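You operate a simulated robot arm through the tools that you are given. There is no shell and no other tool.

You are at the controls of a simulated robot arm. One attempt, no reset.

Task
Switch the viewer off, wipe the smear off its glass, switch on and press CHECK.
Fine: use the teal cloth and put it back; the screen ends at PANE CLEAR; slider and cards stay. What is to be rubbed or washed off counts as gone when no trace of it is left.

It is judged by the outcome, as a careful person would: the job done as asked, and still so three seconds after it is handed in. It fails if anything else is knocked over, pushed out of place, dropped, spilled or broken. Flat cloth is picked up by pressing the open fingertips on it (5 to 10 N) and closing them slowly along it; thin cloth reads only 2 to 8 mm in the jaws.

Robot
A 7-joint arm with a two-finger parallel gripper, fixed in place. Base frame: the origin is on the floor under the middle of its stand, x ahead of it, y to its left, z up. Units: m, rad, N and s.
With the tool pointing down near the work surface it reaches from about 0.1 to 0.64 m from the base axis. Its first joint turns from -1.152 to 1.152 rad. Payload 1.57 kg.
The tool frame sits at the grasp point between the pads (the TCP): z along the fingers, y along the line on which they close. The tips reach 0.03 m beyond it. Largest opening 0.08 m; finger width 0.017, thickness 0.012; the body of the gripper, 0.04 by 0.082 m, starts 0.08 m behind the TCP.
Orientation is that of the tool frame in the base frame, as a unit quaternion [w, x, y, z]. With the fingers straight down and closing along the base's y, the tool's x points along the base's -x, its y along +y and its z along -z.

Tools
- The arm moves only by the tool jog_arm. Its argument "moves" is a list of rows, each a list of 3 entries, a list of its own where there are three numbers: the shift along the tool's x, y, z in units of 50 mm (1.0 is 50 mm), then the turn, a rotation vector about the tool's x, y, z in units of 4 degrees (1.0 is 4 degrees), then the finger opening in m, from 0 to 0.08. In form: [[[x, y, z], [ax, ay, az], jaw], ...]. A call has 1 to 20 rows; each row shifts and turns the commanded pose from where the row before left it, along the tool's axes as they then stand. A call with a number of a shift or a turn outside -1 to 1 is refused whole. A row lasts 0.2 s, in which the tool goes at most 0.05 m and 0.15 rad; a call with a longer step from one row to the next is refused whole, and so is a gripper value outside its range. Where a pose cannot be reached the arm comes as near as it can. A force on the tool above 40 N (or 10 N above the force at the start of the call, whichever is more), or a blocked arm, ends the call early, and 0.2 s more pass. The fingers move at their own pace (about 0.072 m/s each) and stop on an object; they squeeze with about 32 N. The grip force told is the motor's: it shows also when the fingers shut on nothing. Time passes only in rows, and 0.2 s behind the last, so rows that do not move let the fingers close. The reply holds the time, the measured pose of the TCP, the force on the tool along the base axes, the opening and the grip force, in the units named above and with some noise, with the torque about the TCP (base axes, N m) and any sound that the robot's microphone picked up.
- Cameras (640 x 400 px; columns grow to the right, rows downward): "scene" is fixed at [0.0359, 0.4157, 1.4323]; the picture's right is [-0.93, -0.37, 0.00], its down [-0.19, 0.47, -0.86] and it looks along [0.32, -0.80, -0.50] (base axes); focal length 322 px, centre (320, 200). "wrist" rides on the gripper at [0.072, -0.007, -0.122] in the tool frame; the picture's right is [0.09, 1.00, 0.00], its down [-0.84, 0.08, -0.54] and it looks along [-0.54, 0.05, 0.84] (tool axes); focal length 238 px, centre (320, 200). There is no depth. A picture from a camera that has moved, and an enlarged one, comes with that camera's place and axes in the base frame and with its lens.
- capture(camera): a new picture of that camera. The clock stands still meanwhile.
- inspect(camera, box): a new picture of the part [left, top, right, bottom] of that camera's present view, enlarged. The clock stands still meanwhile.
- finish_job(): hands the job in; it is judged then, once.

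Nothing tells you positions but the pictures and the camera data. Unless the task says otherwise, let go and move clear before handing in.

The tools are called after "Request:" as a command line: name --argument value ..., lists and objects as JSON in quotes. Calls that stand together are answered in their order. jog_arm: Moves the arm, as the interface text tells. Its arguments: {"type":"object","properties":{"moves":{"type":"array"}},"required":["moves"]} The other tools are called the same way: capture (camera) takes a picture; inspect (camera, box) takes an enlarged picture of a part of a camera's view; finish_job () hands the job in.

At the start:

```text
time_s: 0.0
eef_pos: [0.3653, -0.3081, 1.1522]
tool_rot: [0.0, 0.001, 1.0, 0.0]
wrist_force: [-0.3, 0.0, -0.2]
moment: [-0.02, 0.0, 0.01]
finger_gap: 0.0799
grip_force: 0.0
```

scene: 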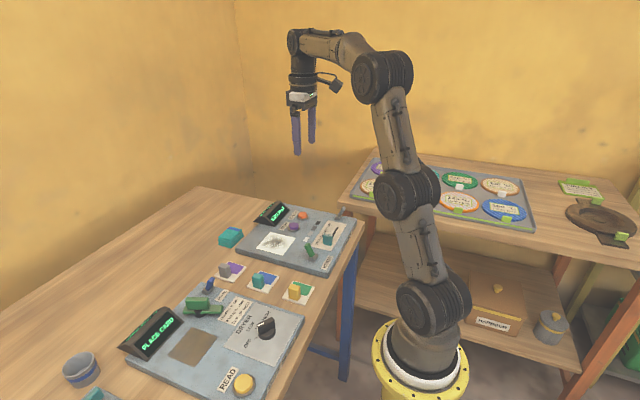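
wrist: 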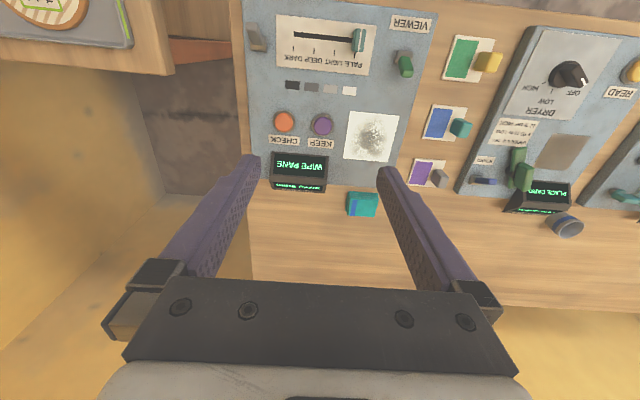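

I see the viewer panel with a smeared glass, a CHECK button, a KEEP button, a slider and a toggle, and a teal object near it that may be the cloth. I'll look closer before moving.

Request:
inspect --camera "wrist" --box '[230, 0, 450, 220]'

Request:
inspect --camera "scene" --box '[190, 180, 370, 300]'

Request:
inspect --camera "wrist" --box '[400, 0, 640, 240]'

Request:
inspect --camera "scene" --box '[50, 240, 330, 400]'

```text
1.82 times, centred on (340, 110) of wrist
camera zoom: at [0.2928, -0.3141, 1.2722], right [-0.09, 1.0, 0.0], down [0.84, 0.08, 0.54], along [0.54, 0.05, -0.84], focal length 433 px, centre (284, 364)
```

zoom: 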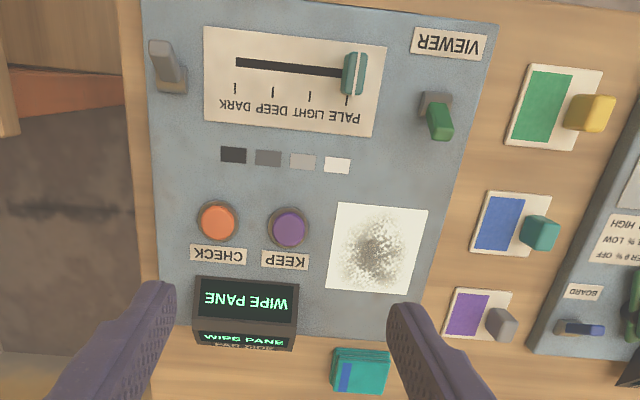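

```text
3.33 times, centred on (280, 240) of scene
camera zoom: at [0.0359, 0.4157, 1.4323], right [-0.93, -0.37, 0.0], down [-0.19, 0.47, -0.86], along [0.32, -0.8, -0.5], focal length 1074 px, centre (453, 67)
```

zoom: 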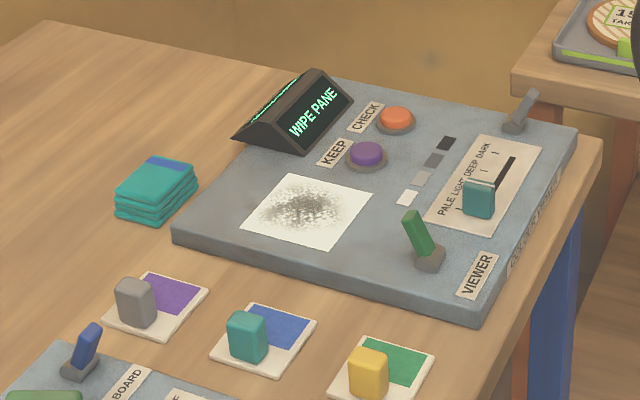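

```text
1.67 times, centred on (520, 120) of wrist
camera zoom: at [0.2928, -0.3141, 1.2722], right [-0.09, 1.0, 0.0], down [0.84, 0.08, 0.54], along [0.54, 0.05, -0.84], focal length 397 px, centre (-13, 333)
```

zoom: 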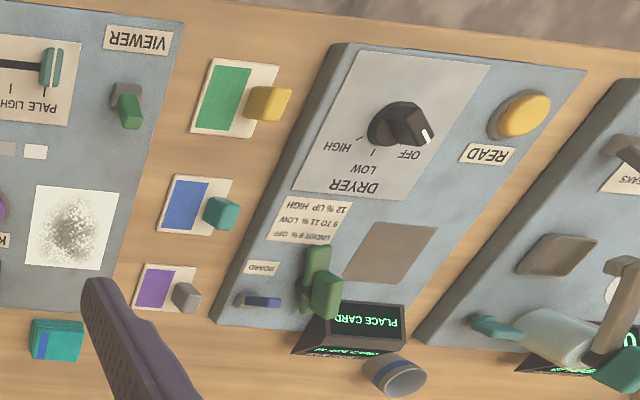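

```text
2.29 times, centred on (190, 320) of scene
camera zoom: at [0.0359, 0.4157, 1.4323], right [-0.93, -0.37, 0.0], down [-0.19, 0.47, -0.86], along [0.32, -0.8, -0.5], focal length 736 px, centre (617, -74)
```

zoom: 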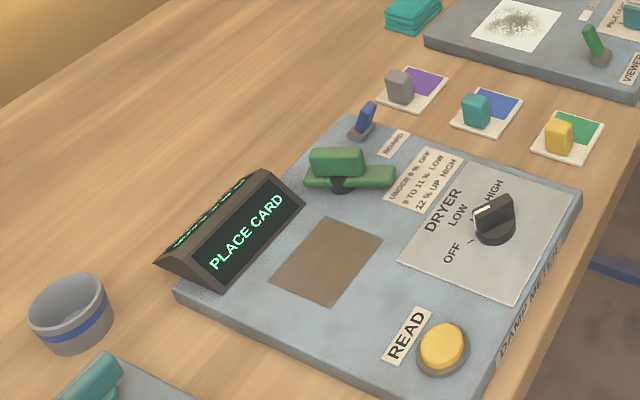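

The teal folded cloth sits beyond the smeared pane, at about (0.56, -0.20). The panel has a green lever by the VIEWER label and a grey one in the far corner, so I'll zoom in on the text to tell which is the power switch.

Request:
inspect --camera "scene" --box '[310, 200, 370, 270]'

Request:
inspect --camera "scene" --box '[210, 195, 310, 260]'

Request:
inspect --camera "wrist" --box '[235, 0, 335, 80]'

Request:
inspect --camera "wrist" --box '[340, 0, 440, 80]'

```text
5.71 times, centred on (340, 235) of scene
camera zoom: at [0.0359, 0.4157, 1.4323], right [-0.93, -0.37, 0.0], down [-0.19, 0.47, -0.86], along [0.32, -0.8, -0.5], focal length 1840 px, centre (206, 0)
```

zoom: 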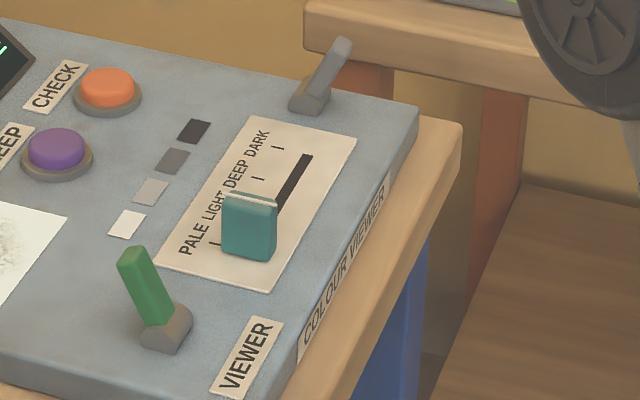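

```text
6.15 times, centred on (260, 228) of scene
camera zoom: at [0.0359, 0.4157, 1.4323], right [-0.93, -0.37, 0.0], down [-0.19, 0.47, -0.86], along [0.32, -0.8, -0.5], focal length 1982 px, centre (689, 31)
```

zoom: 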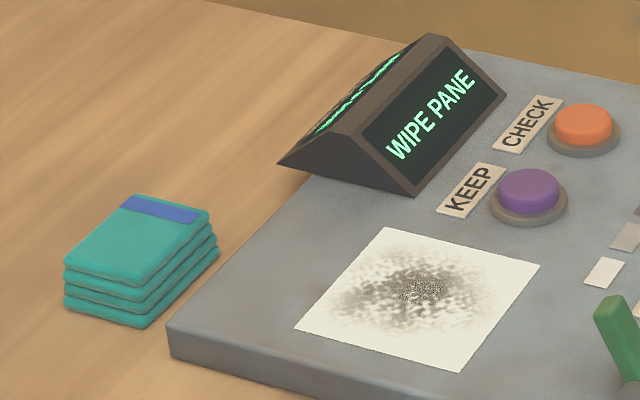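

```text
5.00 times, centred on (285, 40) of wrist
camera zoom: at [0.2928, -0.3141, 1.2722], right [-0.09, 1.0, 0.0], down [0.84, 0.08, 0.54], along [0.54, 0.05, -0.84], focal length 1192 px, centre (495, 1000)
```

zoom: 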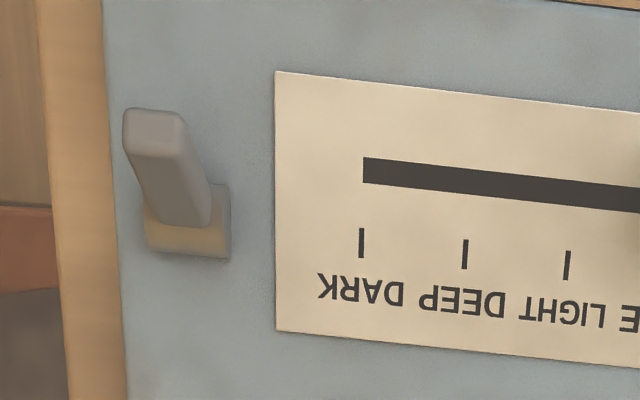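

```text
5.00 times, centred on (390, 40) of wrist
camera zoom: at [0.2928, -0.3141, 1.2722], right [-0.09, 1.0, 0.0], down [0.84, 0.08, 0.54], along [0.54, 0.05, -0.84], focal length 1192 px, centre (-30, 1000)
```

zoom: 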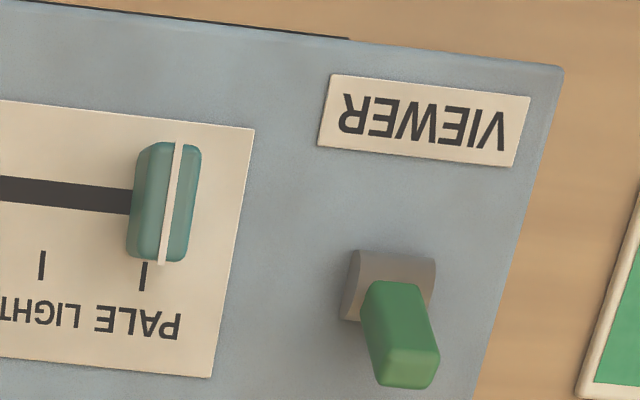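

The green lever by the VIEWER label is the power switch. It leans away from the robot, so it is on. I'll move lower and back for a closer view of the panel.

Request:
jog_arm --moves '[[[0.34, 0.11, 0.5], [0, 0, 0], 0.08], [[0.34, 0.11, 0.5], [0, 0, 0], 0.08], [[0.34, 0.11, 0.5], [0, 0, 0], 0.08], [[0.34, 0.11, 0.5], [0, 0, 0], 0.08], [[0.34, 0.11, 0.5], [0, 0, 0], 0.08]]'

Request:
capture --camera "wrist"

Request:
capture --camera "scene"

```text
time_s: 1.2
eef_pos: [0.2802, -0.2819, 1.0269]
tool_rot: [0.0, 0.0, 1.0, -0.001]
wrist_force: [-0.6, -0.3, 0.1]
moment: [-0.02, 0.02, 0.02]
finger_gap: 0.0801
grip_force: 0.0
```

```text
taken
camera wrist: at [0.2081, -0.2874, 1.1467], right [-0.09, 1.0, 0.0], down [0.84, 0.08, 0.54], along [0.54, 0.05, -0.84], focal length 238 px, centre (320, 200)
```

wrist: 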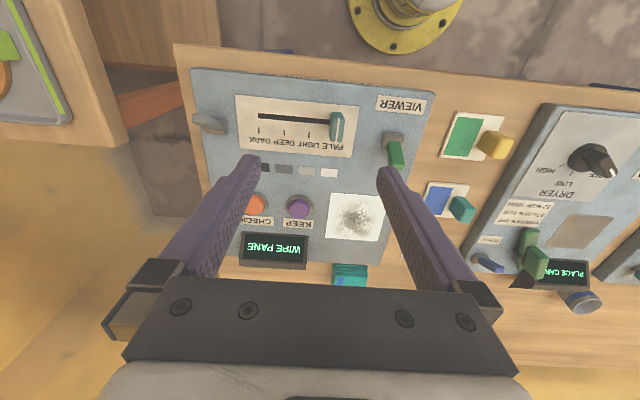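

```text
taken
```

scene: 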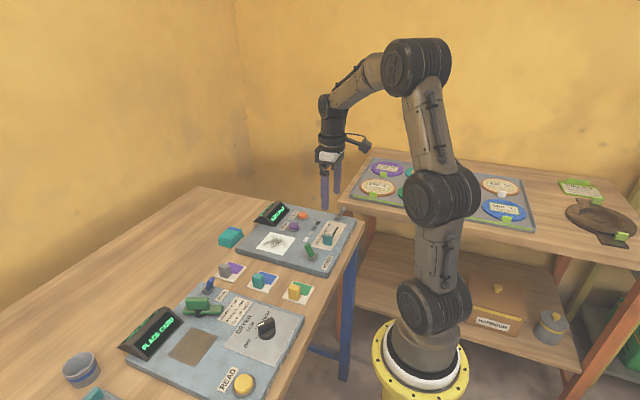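

Request:
inspect --camera "wrist" --box '[180, 60, 440, 290]'

Request:
inspect --camera "wrist" --box '[320, 80, 440, 180]'

Request:
inspect --camera "wrist" --box '[310, 180, 400, 290]'

```text
1.74 times, centred on (310, 175) of wrist
camera zoom: at [0.2081, -0.2874, 1.1467], right [-0.09, 1.0, 0.0], down [0.84, 0.08, 0.54], along [0.54, 0.05, -0.84], focal length 414 px, centre (337, 244)
```

zoom: 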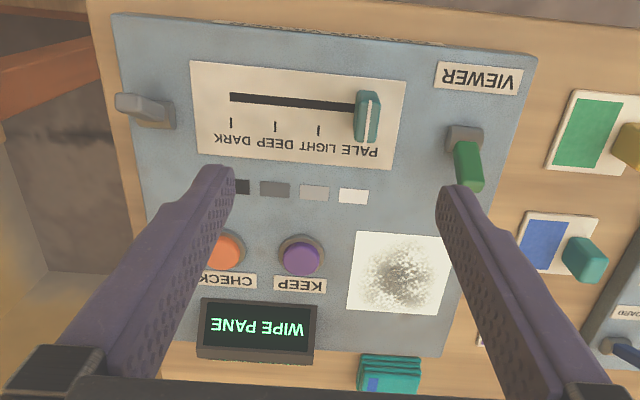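

```text
4.00 times, centred on (380, 130) of wrist
camera zoom: at [0.2081, -0.2874, 1.1467], right [-0.09, 1.0, 0.0], down [0.84, 0.08, 0.54], along [0.54, 0.05, -0.84], focal length 953 px, centre (80, 480)
```

zoom: 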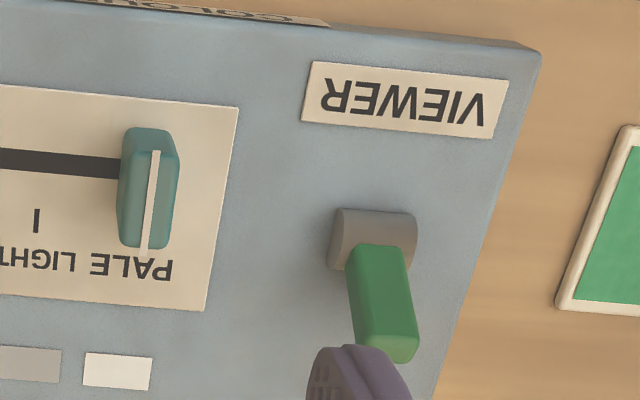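

```text
3.64 times, centred on (355, 235) of wrist
camera zoom: at [0.2081, -0.2874, 1.1467], right [-0.09, 1.0, 0.0], down [0.84, 0.08, 0.54], along [0.54, 0.05, -0.84], focal length 867 px, centre (193, 73)
```

zoom: 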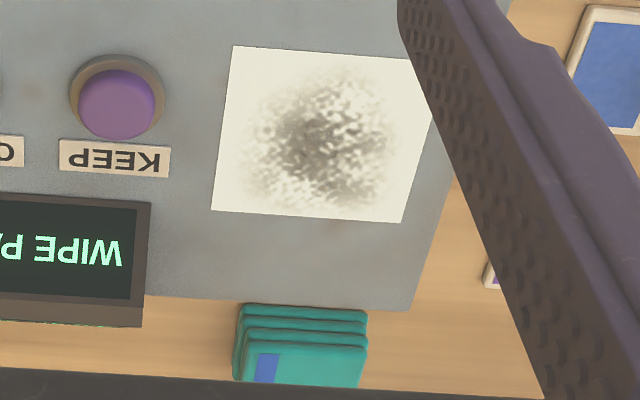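

I place the VIEWER lever tip near (0.315, -0.188, 0.896), the pane at about x 0.377 to 0.461 and y -0.256 to -0.17, and the cloth near (0.575, -0.205). Next I'll close the fingers and move to the far side of the lever, staying above it to check alignment.

Request:
jog_arm --moves '[[[-0.36, 0.47, 0], [0, 0, 0], 0.0], [[-0.36, 0.47, 0], [0, 0, 0], 0.0], [[-0.36, 0.47, 0], [0, 0, 0], 0.0], [[-0.36, 0.47, 0], [0, 0, 0], 0.0], [[0, 0, 0.5], [0, 0, 0], 0.0], [[0, 0, 0.5], [0, 0, 0], 0.0], [[0, 0, 0.4], [0, 0, 0], 0.0], [[0, 0, 0.4], [0, 0, 0], 0.0]]'

Request:
capture --camera "wrist"

Request:
inspect --camera "scene" --box '[220, 170, 380, 280]'

```text
time_s: 3.0
eef_pos: [0.3527, -0.1851, 0.934]
tool_rot: [-0.001, 0.0, 1.0, 0.0]
wrist_force: [-0.1, 0.9, -0.2]
moment: [0.01, 0.04, 0.03]
finger_gap: 0.0001
grip_force: 21.6
```

```text
taken
camera wrist: at [0.2794, -0.1911, 1.0555], right [-0.09, 1.0, 0.0], down [0.84, 0.08, 0.54], along [0.54, 0.05, -0.84], focal length 238 px, centre (320, 200)
```

wrist: 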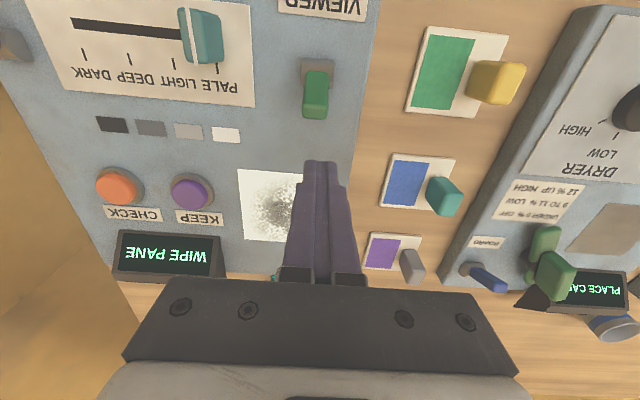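

```text
3.64 times, centred on (300, 225) of scene
camera zoom: at [0.0359, 0.4157, 1.4323], right [-0.93, -0.37, 0.0], down [-0.19, 0.47, -0.86], along [0.32, -0.8, -0.5], focal length 1171 px, centre (393, 109)
```

zoom: 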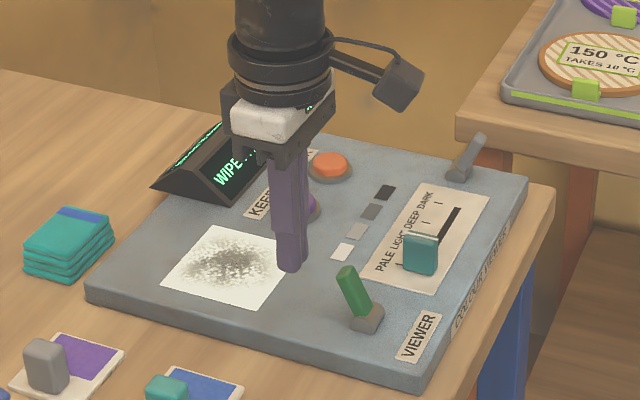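

The fingers line up with the lever on its far side. I'll lower to lever height and sweep toward the robot to flip it off.

Request:
jog_arm --moves '[[[0, -0.1, 0.2], [0, 0, 0], 0.0], [[0, 0, 0.2], [0, 0, 0], 0.0], [[0.2, 0, 0], [0, 0, 0], 0.0], [[0.2, 0, 0], [0, 0, 0], 0.0], [[0.2, 0, 0], [0, 0, 0], 0.0], [[0.2, 0, 0], [0, 0, 0], 0.0], [[0.1, 0, 0], [0, 0, 0], 0.0]]'

Request:
inspect --camera "scene" --box '[220, 170, 380, 280]'

Request:
capture --camera "wrist"

```text
time_s: 4.6
eef_pos: [0.306, -0.1904, 0.9171]
tool_rot: [0.0, 0.0, 1.0, 0.0]
wrist_force: [-0.5, -0.1, -0.2]
moment: [0.02, -0.03, 0.01]
finger_gap: 0.0002
grip_force: 21.0
heard: click
```

```text
3.64 times, centred on (300, 225) of scene
camera zoom: at [0.0359, 0.4157, 1.4323], right [-0.93, -0.37, 0.0], down [-0.19, 0.47, -0.86], along [0.32, -0.8, -0.5], focal length 1171 px, centre (393, 109)
```

zoom: 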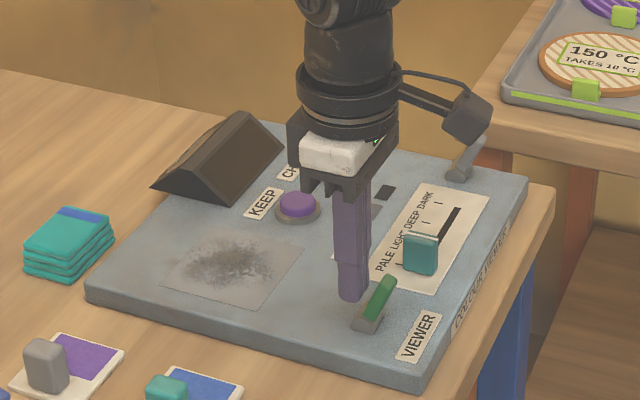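

```text
taken
camera wrist: at [0.2343, -0.1971, 1.0376], right [-0.09, 1.0, 0.0], down [0.84, 0.08, 0.54], along [0.54, 0.05, -0.84], focal length 238 px, centre (320, 200)
```

wrist: 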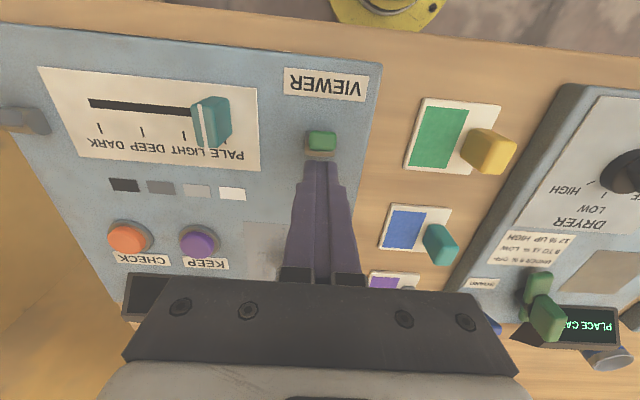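

The viewer is off: the screen is dark and the lever leans toward the robot, with the smear still on the glass. I'll rise and move over to the cloth with the fingers open.

Request:
jog_arm --moves '[[[-0.1, 0, -0.2], [0, 0, 0], 0.0], [[0, 0, -0.6], [0, 0, 0], 0.02], [[0, 0, -0.6], [0, 0, 0], 0.04], [[0, 0, -0.6], [0, 0, 0], 0.06], [[0, 0, -0.6], [0, 0, 0], 0.08], [[-0.75, -0.03, 0], [0, 0, 0], 0.08], [[-0.75, -0.03, 0], [0, 0, 0], 0.08], [[-0.75, -0.03, 0], [0, 0, 0], 0.08], [[-0.75, -0.03, 0], [0, 0, 0], 0.08], [[-0.75, -0.03, 0], [0, 0, 0], 0.08], [[-0.75, -0.03, 0], [0, 0, 0], 0.08], [[-0.6, -0.03, 0], [0, 0, 0], 0.08], [[0, 0, 0.5], [0, 0, 0], 0.08], [[0, 0, 0.5], [0, 0, 0], 0.08], [[0, 0, 0.5], [0, 0, 0], 0.08]]'

Request:
capture --camera "wrist"

Request:
inspect --camera "scene" --box '[180, 160, 380, 290]'

```text
time_s: 7.8
eef_pos: [0.5667, -0.2024, 0.9713]
tool_rot: [0.001, 0.0, 1.0, 0.0]
wrist_force: [-0.6, -0.2, -0.5]
moment: [0.02, 0.02, 0.04]
finger_gap: 0.0798
grip_force: 0.1
```

```text
taken
camera wrist: at [0.4945, -0.2089, 1.0922], right [-0.09, 1.0, 0.0], down [0.84, 0.08, 0.54], along [0.54, 0.05, -0.84], focal length 238 px, centre (320, 200)
```

wrist: 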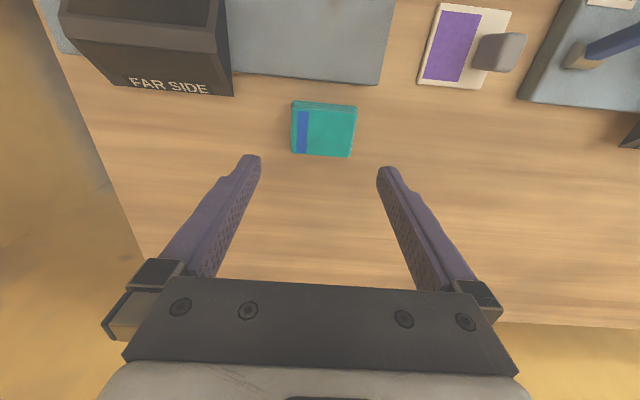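

```text
3.08 times, centred on (280, 225) of scene
camera zoom: at [0.0359, 0.4157, 1.4323], right [-0.93, -0.37, 0.0], down [-0.19, 0.47, -0.86], along [0.32, -0.8, -0.5], focal length 991 px, centre (443, 123)
```

zoom: 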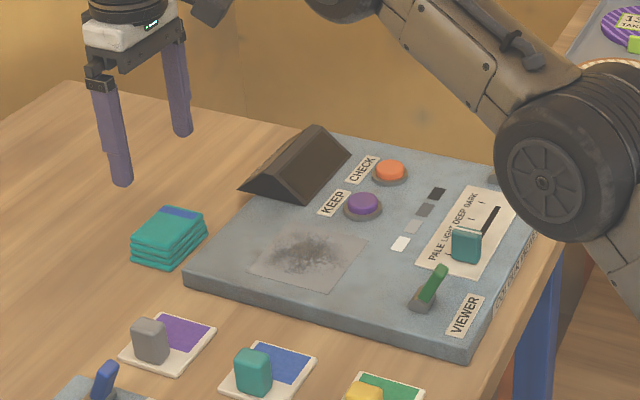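

Request:
inspect --camera "wrist" --box '[270, 80, 380, 170]'

```text
4.44 times, centred on (325, 125) of wrist
camera zoom: at [0.4945, -0.2089, 1.0922], right [-0.09, 1.0, 0.0], down [0.84, 0.08, 0.54], along [0.54, 0.05, -0.84], focal length 1059 px, centre (298, 533)
```

zoom: 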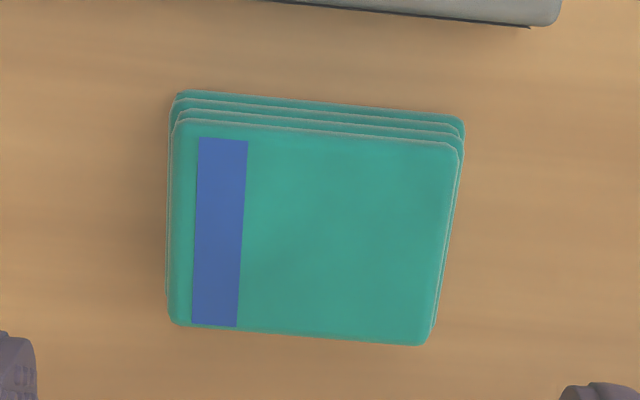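

From this view the cloth is about 0.045 m by 0.060 m and 0.028 m tall, centred at (0.567, -0.200). I'll descend with the open fingers straddling it in y, stopping above the table.

Request:
jog_arm --moves '[[[0, 0.05, 0.45], [0, 0, 0], 0.08], [[0, 0, 0.45], [0, 0, 0], 0.08], [[0, 0, 0.45], [0, 0, 0], 0.08], [[0, 0, 0.4], [0, 0, 0], 0.08], [[0, 0, 0.1], [0, 0, 0], 0.08], [[0, 0, 0], [0, 0, 0], 0.08]]'

Request:
capture --camera "wrist"

Request:
inspect --camera "scene" --box '[180, 190, 280, 260]'

```text
time_s: 9.2
eef_pos: [0.5661, -0.2004, 0.8779]
tool_rot: [0.0, -0.001, 1.0, 0.0]
wrist_force: [0.1, -0.2, 0.1]
moment: [0.01, -0.01, -0.01]
finger_gap: 0.08
grip_force: 0.1
```

```text
taken
camera wrist: at [0.4946, -0.2055, 0.9993], right [-0.09, 1.0, 0.0], down [0.84, 0.08, 0.54], along [0.54, 0.05, -0.84], focal length 238 px, centre (320, 200)
```

wrist: 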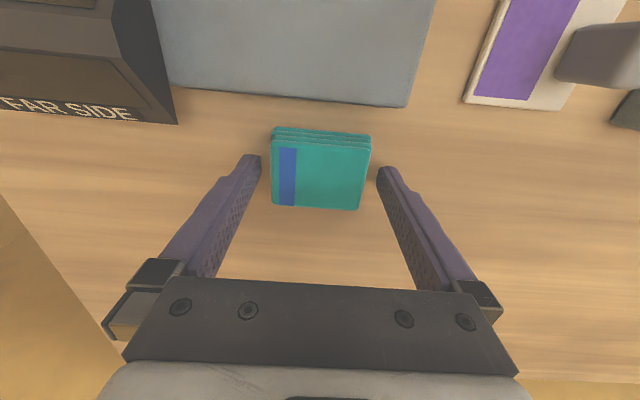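

```text
5.71 times, centred on (230, 225) of scene
camera zoom: at [0.0359, 0.4157, 1.4323], right [-0.93, -0.37, 0.0], down [-0.19, 0.47, -0.86], along [0.32, -0.8, -0.5], focal length 1840 px, centre (834, 57)
```

zoom: 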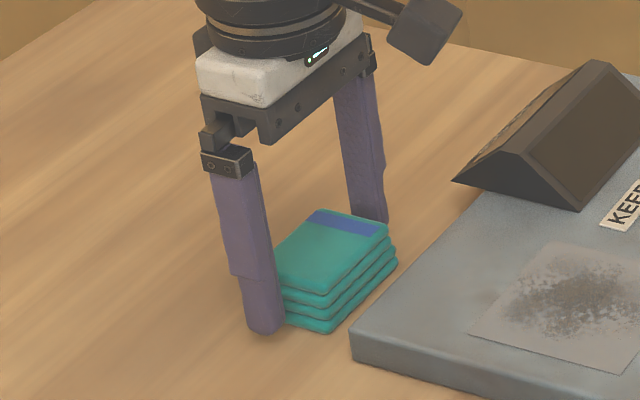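

The fingers straddle the cloth with their tips about 8 mm above the table. I'll close slowly on its sides and watch the grip force.

Request:
jog_arm --moves '[[[0, 0, 0], [0, 0, 0], 0.074], [[0, 0, 0], [0, 0, 0], 0.068], [[0, 0, 0], [0, 0, 0], 0.062], [[0, 0, 0], [0, 0, 0], 0.058], [[0, 0, 0], [0, 0, 0], 0.055], [[0, 0, 0], [0, 0, 0], 0.052]]'

Request:
capture --camera "wrist"

Request:
inspect --camera "scene" --box '[180, 190, 280, 260]'

```text
time_s: 10.6
eef_pos: [0.567, -0.1998, 0.8782]
tool_rot: [0.0, -0.001, 1.0, 0.0]
wrist_force: [0.2, 0.2, -0.5]
moment: [0.05, -0.04, -0.02]
finger_gap: 0.0646
grip_force: 31.7
```

```text
taken
camera wrist: at [0.4946, -0.2055, 0.9995], right [-0.09, 1.0, 0.0], down [0.84, 0.08, 0.54], along [0.54, 0.05, -0.84], focal length 238 px, centre (320, 200)
```

wrist: 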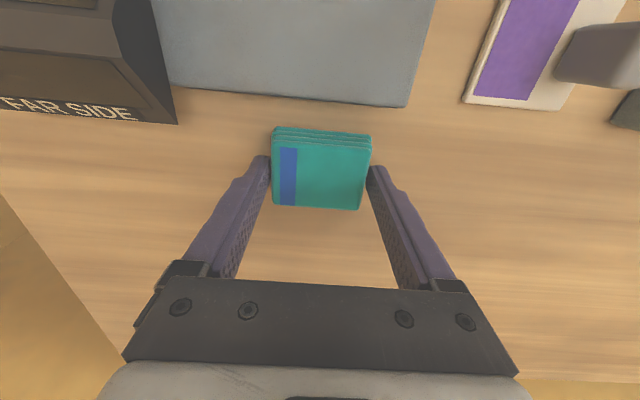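

```text
5.71 times, centred on (230, 225) of scene
camera zoom: at [0.0359, 0.4157, 1.4323], right [-0.93, -0.37, 0.0], down [-0.19, 0.47, -0.86], along [0.32, -0.8, -0.5], focal length 1840 px, centre (834, 57)
```

zoom: 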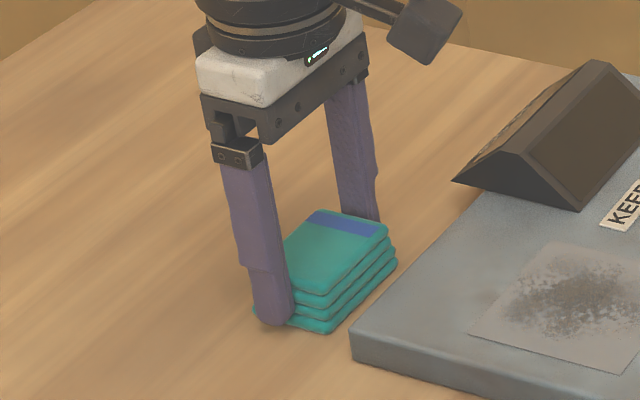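

The cloth is held as a firm block with a 64.6 mm gap and about 32 N of grip. I'll lift it, carry it over the pane and stop a little above the glass.

Request:
jog_arm --moves '[[[0, 0, -0.2], [0, 0, 0], 0.05], [[0, 0, -0.4], [0, 0, 0], 0.05], [[0, 0, -0.6], [0, 0, 0], 0.05], [[0, 0, -0.6], [0, 0, 0], 0.05], [[0.49, -0.04, 0], [0, 0, 0], 0.05], [[0.49, -0.04, 0], [0, 0, 0], 0.05], [[0.49, -0.04, 0], [0, 0, 0], 0.05], [[0.49, -0.04, 0], [0, 0, 0], 0.05], [[0.49, -0.04, 0], [0, 0, 0], 0.05], [[0.49, -0.04, 0], [0, 0, 0], 0.05], [[0, 0, 0.4], [0, 0, 0], 0.05], [[0, 0, 0.4], [0, 0, 0], 0.05], [[0, 0, 0.2], [0, 0, 0], 0.05]]'

Request:
capture --camera "wrist"

Request:
inspect --camera "scene" --box '[200, 170, 340, 270]'

```text
time_s: 13.4
eef_pos: [0.4198, -0.2115, 0.9199]
tool_rot: [0.0, 0.0, 1.0, 0.001]
wrist_force: [0.5, -0.4, -0.9]
moment: [0.0, 0.01, 0.02]
finger_gap: 0.0646
grip_force: 31.9
```

```text
taken
camera wrist: at [0.3476, -0.2175, 1.0409], right [-0.09, 1.0, 0.0], down [0.84, 0.08, 0.54], along [0.54, 0.05, -0.84], focal length 238 px, centre (320, 200)
```

wrist: 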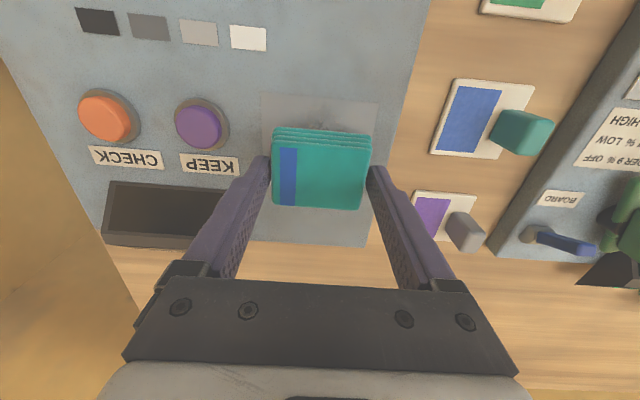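

```text
4.00 times, centred on (270, 220) of scene
camera zoom: at [0.0359, 0.4157, 1.4323], right [-0.93, -0.37, 0.0], down [-0.19, 0.47, -0.86], along [0.32, -0.8, -0.5], focal length 1288 px, centre (520, 120)
```

zoom: 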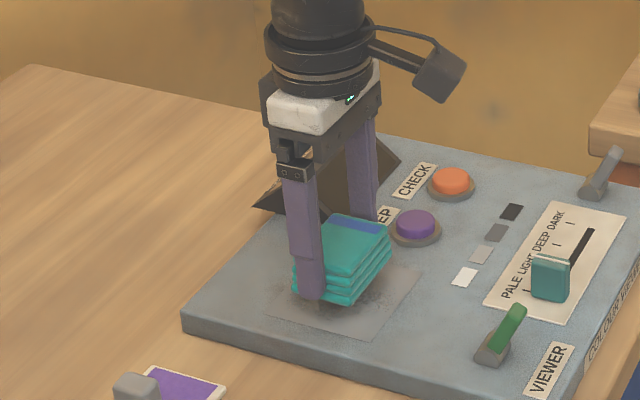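

The cloth is over the pane and well seated in the grip. I'll lower in small steps until I feel the glass.

Request:
jog_arm --moves '[[[0, 0, 0.1], [0, 0, 0], 0.05], [[0, 0, 0.1], [0, 0, 0], 0.05], [[0, 0, 0.04], [0, 0, 0], 0.05]]'

```text
time_s: 14.2
eef_pos: [0.4195, -0.211, 0.9075]
tool_rot: [0.0, 0.0, 1.0, 0.0]
wrist_force: [0.1, 0.4, -0.5]
moment: [-0.03, 0.0, 0.02]
finger_gap: 0.0649
grip_force: 31.5
```

Nothing touched yet, so I'll keep lowering about 1 mm at a time.

Request:
jog_arm --moves '[[[0, 0, 0.03], [0, 0, 0], 0.05], [[0, 0, 0.03], [0, 0, 0], 0.05]]'

Request:
jog_arm --moves '[[[0, 0, 0.02], [0, 0, 0], 0.05], [[0, 0, 0.02], [0, 0, 0], 0.05]]'

```text
time_s: 14.8
eef_pos: [0.4204, -0.2113, 0.9022]
tool_rot: [0.0, 0.0, 1.0, 0.0]
wrist_force: [0.6, 0.9, 0.0]
moment: [-0.01, 0.01, 0.02]
finger_gap: 0.0645
grip_force: 31.5
```

```text
time_s: 15.4
eef_pos: [0.4191, -0.2108, 0.9017]
tool_rot: [0.001, 0.0, 1.0, 0.0]
wrist_force: [-0.5, -0.1, -0.1]
moment: [0.0, -0.01, 0.03]
finger_gap: 0.0648
grip_force: 32.9
```

Request:
jog_arm --moves '[[[0, 0, 0.03], [0, 0, 0], 0.05], [[0, 0, 0.0], [0, 0, 0], 0.05]]'

Request:
inspect --camera "scene" --box '[230, 200, 310, 260]'

```text
time_s: 16.0
eef_pos: [0.4197, -0.2117, 0.9017]
tool_rot: [0.0, 0.0, 1.0, 0.0]
wrist_force: [-0.7, -0.7, 3.4]
moment: [0.01, 0.08, 0.02]
finger_gap: 0.0646
grip_force: 31.8
```

```text
6.67 times, centred on (270, 230) of scene
camera zoom: at [0.0358, 0.4157, 1.4323], right [-0.93, -0.37, 0.0], down [-0.19, 0.47, -0.86], along [0.32, -0.8, -0.5], focal length 2147 px, centre (653, 0)
```

zoom: 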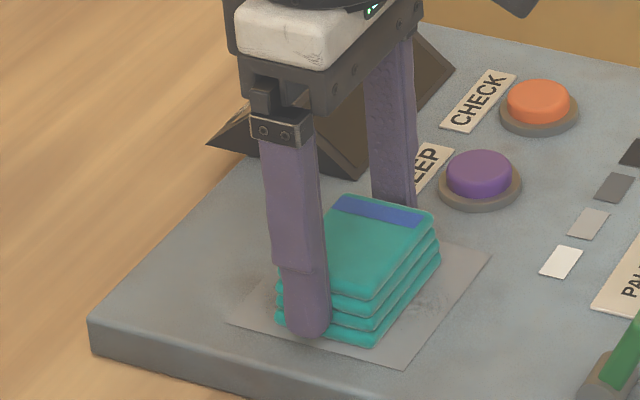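

I feel the glass, with 3.4 N upward at TCP z of about 0.9015. I'll press about 1 mm more and make the first strokes along x over the pane.

Request:
jog_arm --moves '[[[0, -0.06, 0.02], [0, 0, 0], 0.05], [[0.16, 0, 0], [0, 0, 0], 0.05], [[0.16, 0, 0], [0, 0, 0], 0.05], [[0.16, 0, 0], [0, 0, 0], 0.05], [[0, 0, 0], [0, 0, 0], 0.05]]'

Request:
inspect --camera "scene" --box '[230, 200, 310, 260]'

```text
time_s: 17.2
eef_pos: [0.3978, -0.2138, 0.9004]
tool_rot: [0.002, 0.0, 1.0, -0.001]
wrist_force: [7.2, 0.2, 13.9]
moment: [0.12, -0.08, -0.05]
finger_gap: 0.0647
grip_force: 32.0
```

```text
6.67 times, centred on (270, 230) of scene
camera zoom: at [0.0359, 0.4158, 1.4322], right [-0.93, -0.37, 0.0], down [-0.19, 0.47, -0.86], along [0.32, -0.8, -0.5], focal length 2147 px, centre (653, 0)
```

zoom: 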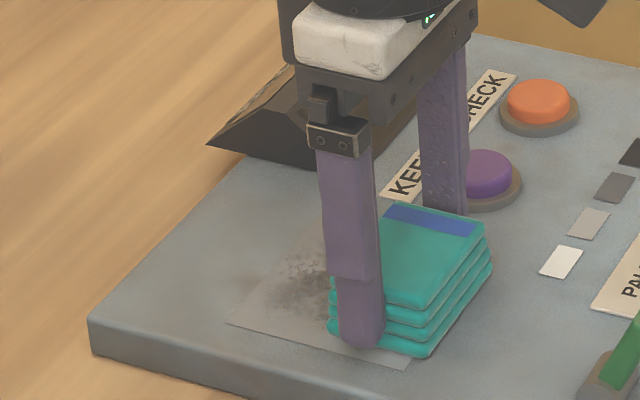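

The press is 13.9 N, a little firm, so I'll ease off about 0.5 mm and stroke back and forth across the pane.

Request:
jog_arm --moves '[[[0, 0, -0.01], [0, 0, 0], 0.05], [[-0.2, 0, 0], [0, 0, 0], 0.05], [[-0.2, 0, 0], [0, 0, 0], 0.05], [[-0.2, 0, 0], [0, 0, 0], 0.05], [[-0.2, 0, 0], [0, 0, 0], 0.05], [[-0.14, 0, 0], [0, 0, 0], 0.05], [[0.2, 0, 0], [0, 0, 0], 0.05], [[0.2, 0, 0], [0, 0, 0], 0.05], [[0.2, 0, 0], [0, 0, 0], 0.05], [[0.2, 0, 0], [0, 0, 0], 0.05], [[0.14, 0, 0], [0, 0, 0], 0.05], [[0, 0, 0], [0, 0, 0], 0.05]]'

Request:
inspect --camera "scene" --box '[230, 200, 310, 260]'

```text
time_s: 19.8
eef_pos: [0.3952, -0.2135, 0.8997]
tool_rot: [0.001, -0.001, 1.0, 0.0]
wrist_force: [5.6, -0.4, 11.9]
moment: [0.01, -0.24, 0.01]
finger_gap: 0.0647
grip_force: 32.0
```

```text
6.67 times, centred on (270, 230) of scene
camera zoom: at [0.0359, 0.4158, 1.4322], right [-0.93, -0.37, 0.0], down [-0.19, 0.47, -0.86], along [0.32, -0.8, -0.5], focal length 2147 px, centre (653, 0)
```

zoom: 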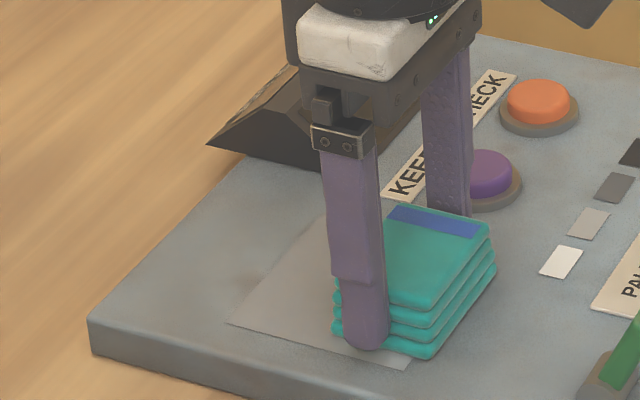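

The wiped band is clean. Now I'll shift sideways and stroke the -y side, then the +y side, keeping the finger clear of the KEEP button.

Request:
jog_arm --moves '[[[0, -0.09, -0.005], [0, 0, 0], 0.05], [[0, -0.09, 0], [0, 0, 0], 0.05], [[-0.2, 0, 0], [0, 0, 0], 0.05], [[-0.2, 0, 0], [0, 0, 0], 0.05], [[-0.2, 0, 0], [0, 0, 0], 0.05], [[-0.2, 0, 0], [0, 0, 0], 0.05], [[-0.14, 0, 0], [0, 0, 0], 0.05], [[0, 0.2, 0], [0, 0, 0], 0.05], [[0, 0.2, 0], [0, 0, 0], 0.05], [[0.2, 0, 0], [0, 0, 0], 0.05], [[0.2, 0, 0], [0, 0, 0], 0.05], [[0.2, 0, 0], [0, 0, 0], 0.05], [[0.2, 0, 0], [0, 0, 0], 0.05], [[0.14, 0, 0], [0, 0, 0], 0.05], [[0, 0, 0], [0, 0, 0], 0.05]]'

Request:
inspect --camera "scene" --box '[230, 200, 310, 260]'

Request:
capture --camera "wrist"

```text
time_s: 23.0
eef_pos: [0.3954, -0.203, 0.8997]
tool_rot: [-0.001, 0.0, 1.0, 0.001]
wrist_force: [0.0, 0.2, -0.5]
moment: [0.0, 0.03, -0.01]
finger_gap: 0.0646
grip_force: 32.1
```

```text
6.67 times, centred on (270, 230) of scene
camera zoom: at [0.0359, 0.4157, 1.4323], right [-0.93, -0.37, 0.0], down [-0.19, 0.47, -0.86], along [0.32, -0.8, -0.5], focal length 2147 px, centre (653, 0)
```

zoom: 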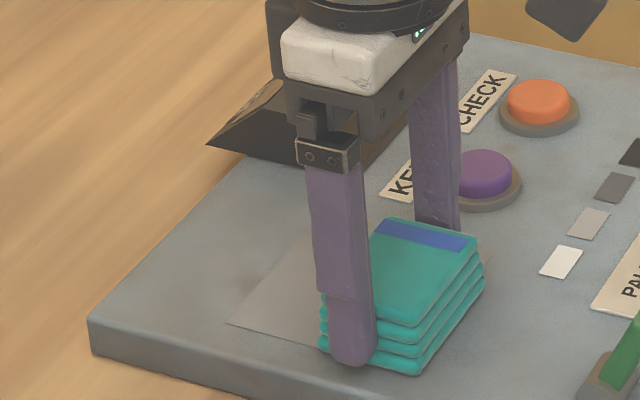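

```text
taken
camera wrist: at [0.3234, -0.2091, 1.0211], right [-0.09, 1.0, 0.0], down [0.84, 0.08, 0.54], along [0.54, 0.05, -0.84], focal length 238 px, centre (320, 200)
```

wrist: 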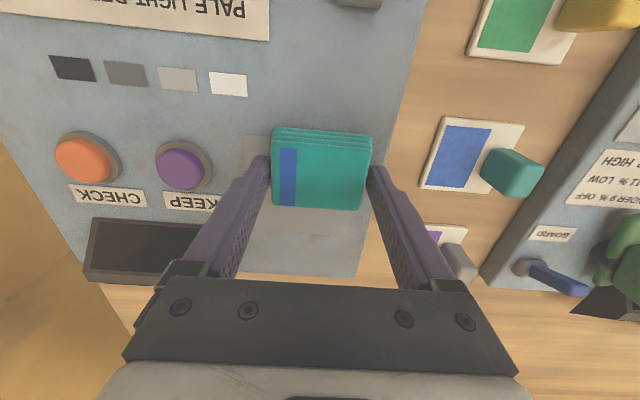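

The pane looks clean where I can see it, and the press force has dropped to about zero. I'll lift the cloth to inspect the whole pane.

Request:
jog_arm --moves '[[[0, 0, -0.3], [0, 0, 0], 0.05], [[0, 0, -0.6], [0, 0, 0], 0.05], [[0, 0, -0.6], [0, 0, 0], 0.05], [[-0.6, 0, 0], [0, 0, 0], 0.05], [[-0.6, 0, 0], [0, 0, 0], 0.05], [[-0.6, 0, 0], [0, 0, 0], 0.05]]'

Request:
inspect --camera "scene" --box '[230, 200, 310, 260]'

Request:
capture --camera "wrist"

```text
time_s: 24.4
eef_pos: [0.486, -0.2046, 0.9753]
tool_rot: [0.0, -0.001, 1.0, 0.0]
wrist_force: [0.7, -0.2, -0.6]
moment: [-0.01, 0.01, -0.01]
finger_gap: 0.0645
grip_force: 32.1
```

```text
6.67 times, centred on (270, 230) of scene
camera zoom: at [0.0359, 0.4157, 1.4323], right [-0.93, -0.37, 0.0], down [-0.19, 0.47, -0.86], along [0.32, -0.8, -0.5], focal length 2147 px, centre (653, 0)
```

zoom: 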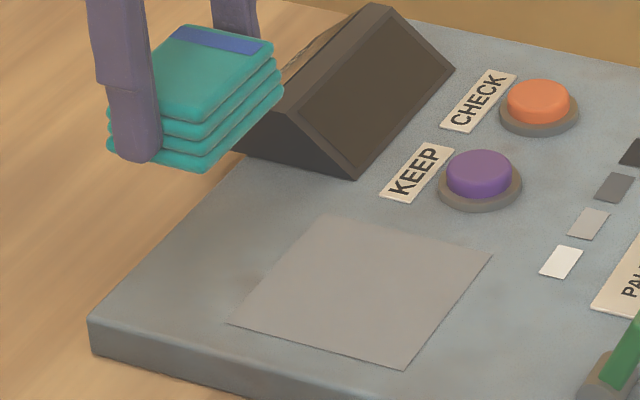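

```text
taken
camera wrist: at [0.4147, -0.2103, 1.0953], right [-0.09, 1.0, 0.0], down [0.84, 0.08, 0.54], along [0.54, 0.05, -0.84], focal length 238 px, centre (320, 200)
```

wrist: 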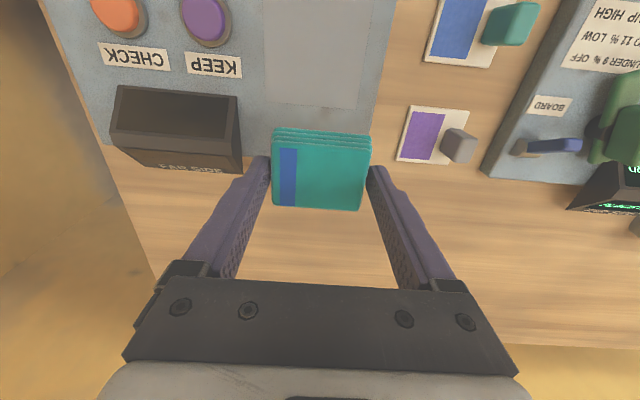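

Request:
inspect --camera "scene" --box '[255, 228, 295, 258]'

Request:
inspect --camera "wrist" --box '[250, 0, 390, 120]'

```text
13.33 times, centred on (275, 243) of scene
camera zoom: at [0.0359, 0.4157, 1.4323], right [-0.93, -0.37, 0.0], down [-0.19, 0.47, -0.86], along [0.32, -0.8, -0.5], focal length 4295 px, centre (920, -373)
```

zoom: 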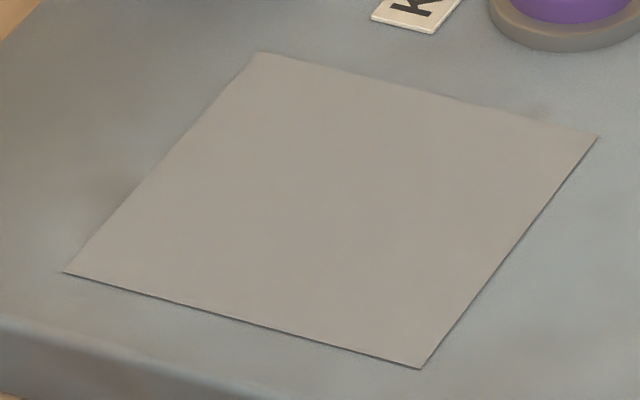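

```text
3.33 times, centred on (320, 60) of wrist
camera zoom: at [0.4147, -0.2103, 1.0953], right [-0.09, 1.0, 0.0], down [0.84, 0.08, 0.54], along [0.54, 0.05, -0.84], focal length 794 px, centre (320, 667)
```

zoom: 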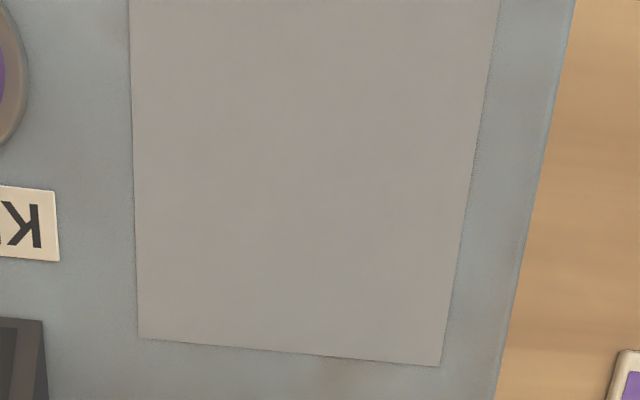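

The pane looks clean from both cameras. Since the last strokes were light, I'll make one more pass at a confirmed force along both side strips.

Request:
jog_arm --moves '[[[0.44, 0.02, 0], [0, 0, 0], 0.05], [[0.44, 0, 0], [0, 0, 0], 0.05], [[0, 0, 0.5], [0, 0, 0], 0.05], [[0, 0, 0.5], [0, 0, 0], 0.05], [[0, 0, 0.3], [0, 0, 0], 0.05], [[0, 0, 0.14], [0, 0, 0], 0.05], [[0, 0, 0.04], [0, 0, 0], 0.05], [[0, 0, 0.0], [0, 0, 0], 0.05]]'

```text
time_s: 26.2
eef_pos: [0.4432, -0.2028, 0.9003]
tool_rot: [0.0, 0.0, 1.0, 0.0]
wrist_force: [-0.1, 0.0, -1.0]
moment: [-0.02, -0.01, 0.0]
finger_gap: 0.0645
grip_force: 31.7
```

Request:
jog_arm --moves '[[[0, 0, 0.02], [0, 0, 0], 0.05], [[0, 0, 0.0], [0, 0, 0], 0.05]]'

```text
time_s: 26.8
eef_pos: [0.4425, -0.2036, 0.9]
tool_rot: [0.0, -0.001, 1.0, 0.0]
wrist_force: [-0.2, 0.2, 0.9]
moment: [0.03, 0.05, -0.01]
finger_gap: 0.0646
grip_force: 32.1
```

Contact is just starting, so I'll press about 0.7 mm more and stroke along the +y strip.

Request:
jog_arm --moves '[[[0, 0, 0.014], [0, 0, 0], 0.05], [[0.2, 0, 0], [0, 0, 0], 0.05], [[0.2, 0, 0], [0, 0, 0], 0.05], [[0.2, 0, 0], [0, 0, 0], 0.05], [[0.2, 0, 0], [0, 0, 0], 0.05], [[0.14, 0, 0], [0, 0, 0], 0.05], [[-0.2, 0, 0], [0, 0, 0], 0.05], [[-0.2, 0, 0], [0, 0, 0], 0.05], [[-0.2, 0, 0], [0, 0, 0], 0.05], [[-0.2, 0, 0], [0, 0, 0], 0.05], [[-0.14, 0, 0], [0, 0, 0], 0.05]]'

```text
time_s: 29.2
eef_pos: [0.4415, -0.2036, 0.9]
tool_rot: [-0.001, 0.0, 1.0, 0.0]
wrist_force: [-6.1, 0.3, 13.2]
moment: [0.0, 0.17, -0.02]
finger_gap: 0.065
grip_force: 32.2
```

Force held at about 13 N on that strip. Now I'll shift to the -y strip and stroke out and back.

Request:
jog_arm --moves '[[[0, -0.13, -0.005], [0, 0, 0], 0.05], [[0, -0.13, 0], [0, 0, 0], 0.05], [[0, -0.12, 0], [0, 0, 0], 0.05], [[0.2, 0, 0], [0, 0, 0], 0.05], [[0.2, 0, 0], [0, 0, 0], 0.05], [[0.2, 0, 0], [0, 0, 0], 0.05], [[0.2, 0, 0], [0, 0, 0], 0.05], [[0.12, 0, 0], [0, 0, 0], 0.05], [[-0.2, 0, 0], [0, 0, 0], 0.05], [[-0.2, 0, 0], [0, 0, 0], 0.05], [[-0.2, 0, 0], [0, 0, 0], 0.05], [[-0.2, 0, 0], [0, 0, 0], 0.05], [[-0.12, 0, 0], [0, 0, 0], 0.05]]'

```text
time_s: 32.0
eef_pos: [0.4411, -0.2218, 0.8999]
tool_rot: [-0.001, 0.0, 1.0, 0.0]
wrist_force: [-1.3, 0.6, -0.7]
moment: [0.01, -0.02, 0.07]
finger_gap: 0.0649
grip_force: 31.7
```

The second pass is done. I'll lift and inspect the pane again before putting the cloth back.

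Request:
jog_arm --moves '[[[0, 0, -0.3], [0, 0, 0], 0.05], [[0, 0, -0.6], [0, 0, 0], 0.05], [[0, 0, -0.6], [0, 0, 0], 0.05], [[-0.5, 0.09, 0], [0, 0, 0], 0.05], [[-0.5, 0.09, 0], [0, 0, 0], 0.05], [[-0.5, 0.09, 0], [0, 0, 0], 0.05], [[-0.5, 0.09, 0], [0, 0, 0], 0.05], [[-0.5, 0.09, 0], [0, 0, 0], 0.05], [[0, 0, 0], [0, 0, 0], 0.05]]'

Request:
inspect --camera "scene" --box '[255, 228, 295, 258]'

Request:
capture --camera "wrist"

Request:
inspect --camera "scene" --box '[180, 170, 310, 260]'

```text
time_s: 34.0
eef_pos: [0.5663, -0.1987, 0.9735]
tool_rot: [0.0, 0.0, 1.0, 0.0]
wrist_force: [-0.4, 0.4, -0.9]
moment: [0.04, -0.01, -0.01]
finger_gap: 0.0646
grip_force: 32.2
```

```text
13.33 times, centred on (275, 243) of scene
camera zoom: at [0.0359, 0.4157, 1.4323], right [-0.93, -0.37, 0.0], down [-0.19, 0.47, -0.86], along [0.32, -0.8, -0.5], focal length 4295 px, centre (920, -373)
```

zoom: 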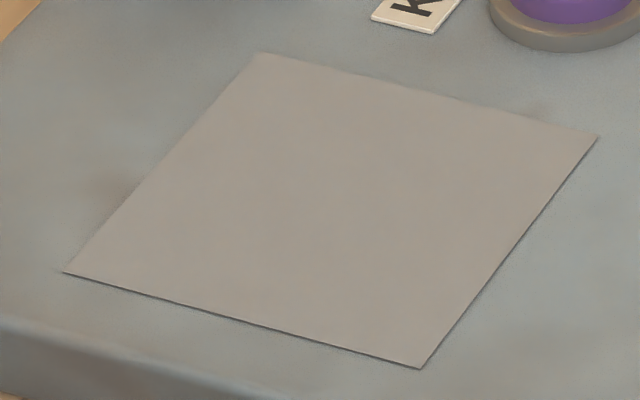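

```text
taken
camera wrist: at [0.4952, -0.2041, 1.0951], right [-0.09, 1.0, 0.0], down [0.84, 0.08, 0.54], along [0.54, 0.05, -0.84], focal length 238 px, centre (320, 200)
```

wrist: 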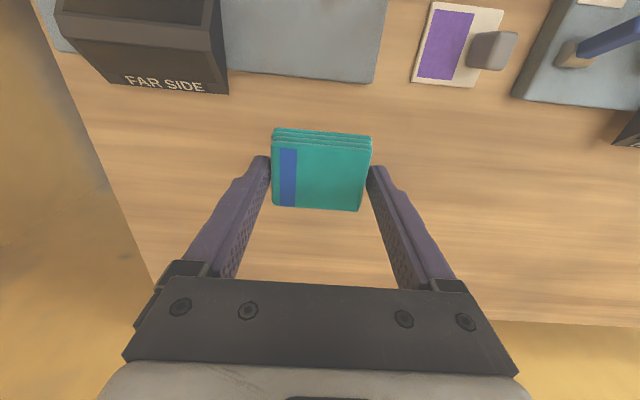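

```text
4.44 times, centred on (245, 215) of scene
camera zoom: at [0.0359, 0.4157, 1.4323], right [-0.93, -0.37, 0.0], down [-0.19, 0.47, -0.86], along [0.32, -0.8, -0.5], focal length 1432 px, centre (653, 133)
```

zoom: 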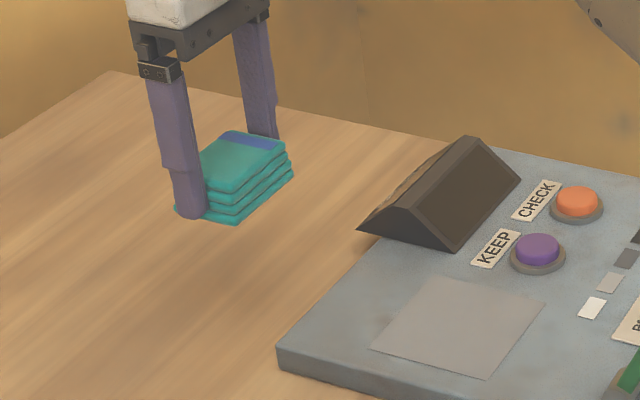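

The pane is clean. The cloth is back above its original spot, so I'll lower it and feel for the table.

Request:
jog_arm --moves '[[[0, -0.01, 0.5], [0, 0, 0], 0.05], [[0, 0, 0.5], [0, 0, 0], 0.05], [[0, 0, 0.5], [0, 0, 0], 0.05], [[0, 0, 0.26], [0, 0, 0], 0.05], [[0, 0, 0.1], [0, 0, 0], 0.05], [[0, 0, 0], [0, 0, 0], 0.05]]'

```text
time_s: 35.4
eef_pos: [0.567, -0.2012, 0.8788]
tool_rot: [0.0, 0.0, 1.0, 0.0]
wrist_force: [0.7, -0.8, -0.4]
moment: [-0.02, 0.0, 0.0]
finger_gap: 0.0644
grip_force: 32.1
```

Request:
jog_arm --moves '[[[0, 0, 0.02], [0, 0, 0], 0.05], [[0, 0, 0], [0, 0, 0], 0.05]]'

Request:
inspect --camera "scene" --box '[180, 190, 280, 260]'

```text
time_s: 36.0
eef_pos: [0.5668, -0.1997, 0.8796]
tool_rot: [0.0, 0.001, 1.0, 0.0]
wrist_force: [-0.5, -0.2, 0.7]
moment: [-0.01, -0.01, 0.02]
finger_gap: 0.0647
grip_force: 32.3
```

```text
5.71 times, centred on (230, 225) of scene
camera zoom: at [0.0359, 0.4157, 1.4323], right [-0.93, -0.37, 0.0], down [-0.19, 0.47, -0.86], along [0.32, -0.8, -0.5], focal length 1840 px, centre (834, 57)
```

zoom: 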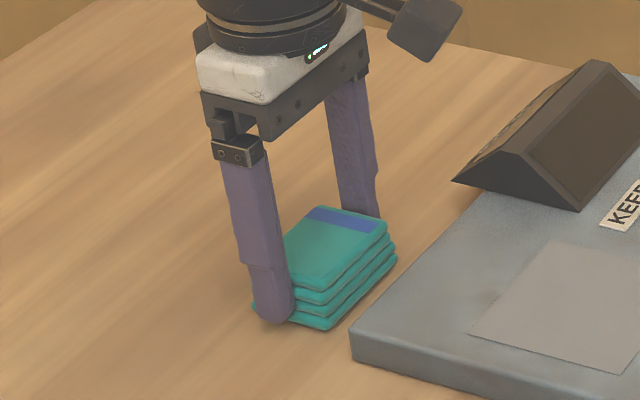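

Request:
jog_arm --moves '[[[0, 0, 0.02], [0, 0, 0], 0.05], [[0, 0, 0], [0, 0, 0], 0.05]]'

```text
time_s: 36.6
eef_pos: [0.567, -0.2002, 0.8792]
tool_rot: [0.0, 0.0, 1.0, -0.001]
wrist_force: [-0.4, -0.2, -0.5]
moment: [-0.01, 0.04, 0.03]
finger_gap: 0.0649
grip_force: 32.1
```

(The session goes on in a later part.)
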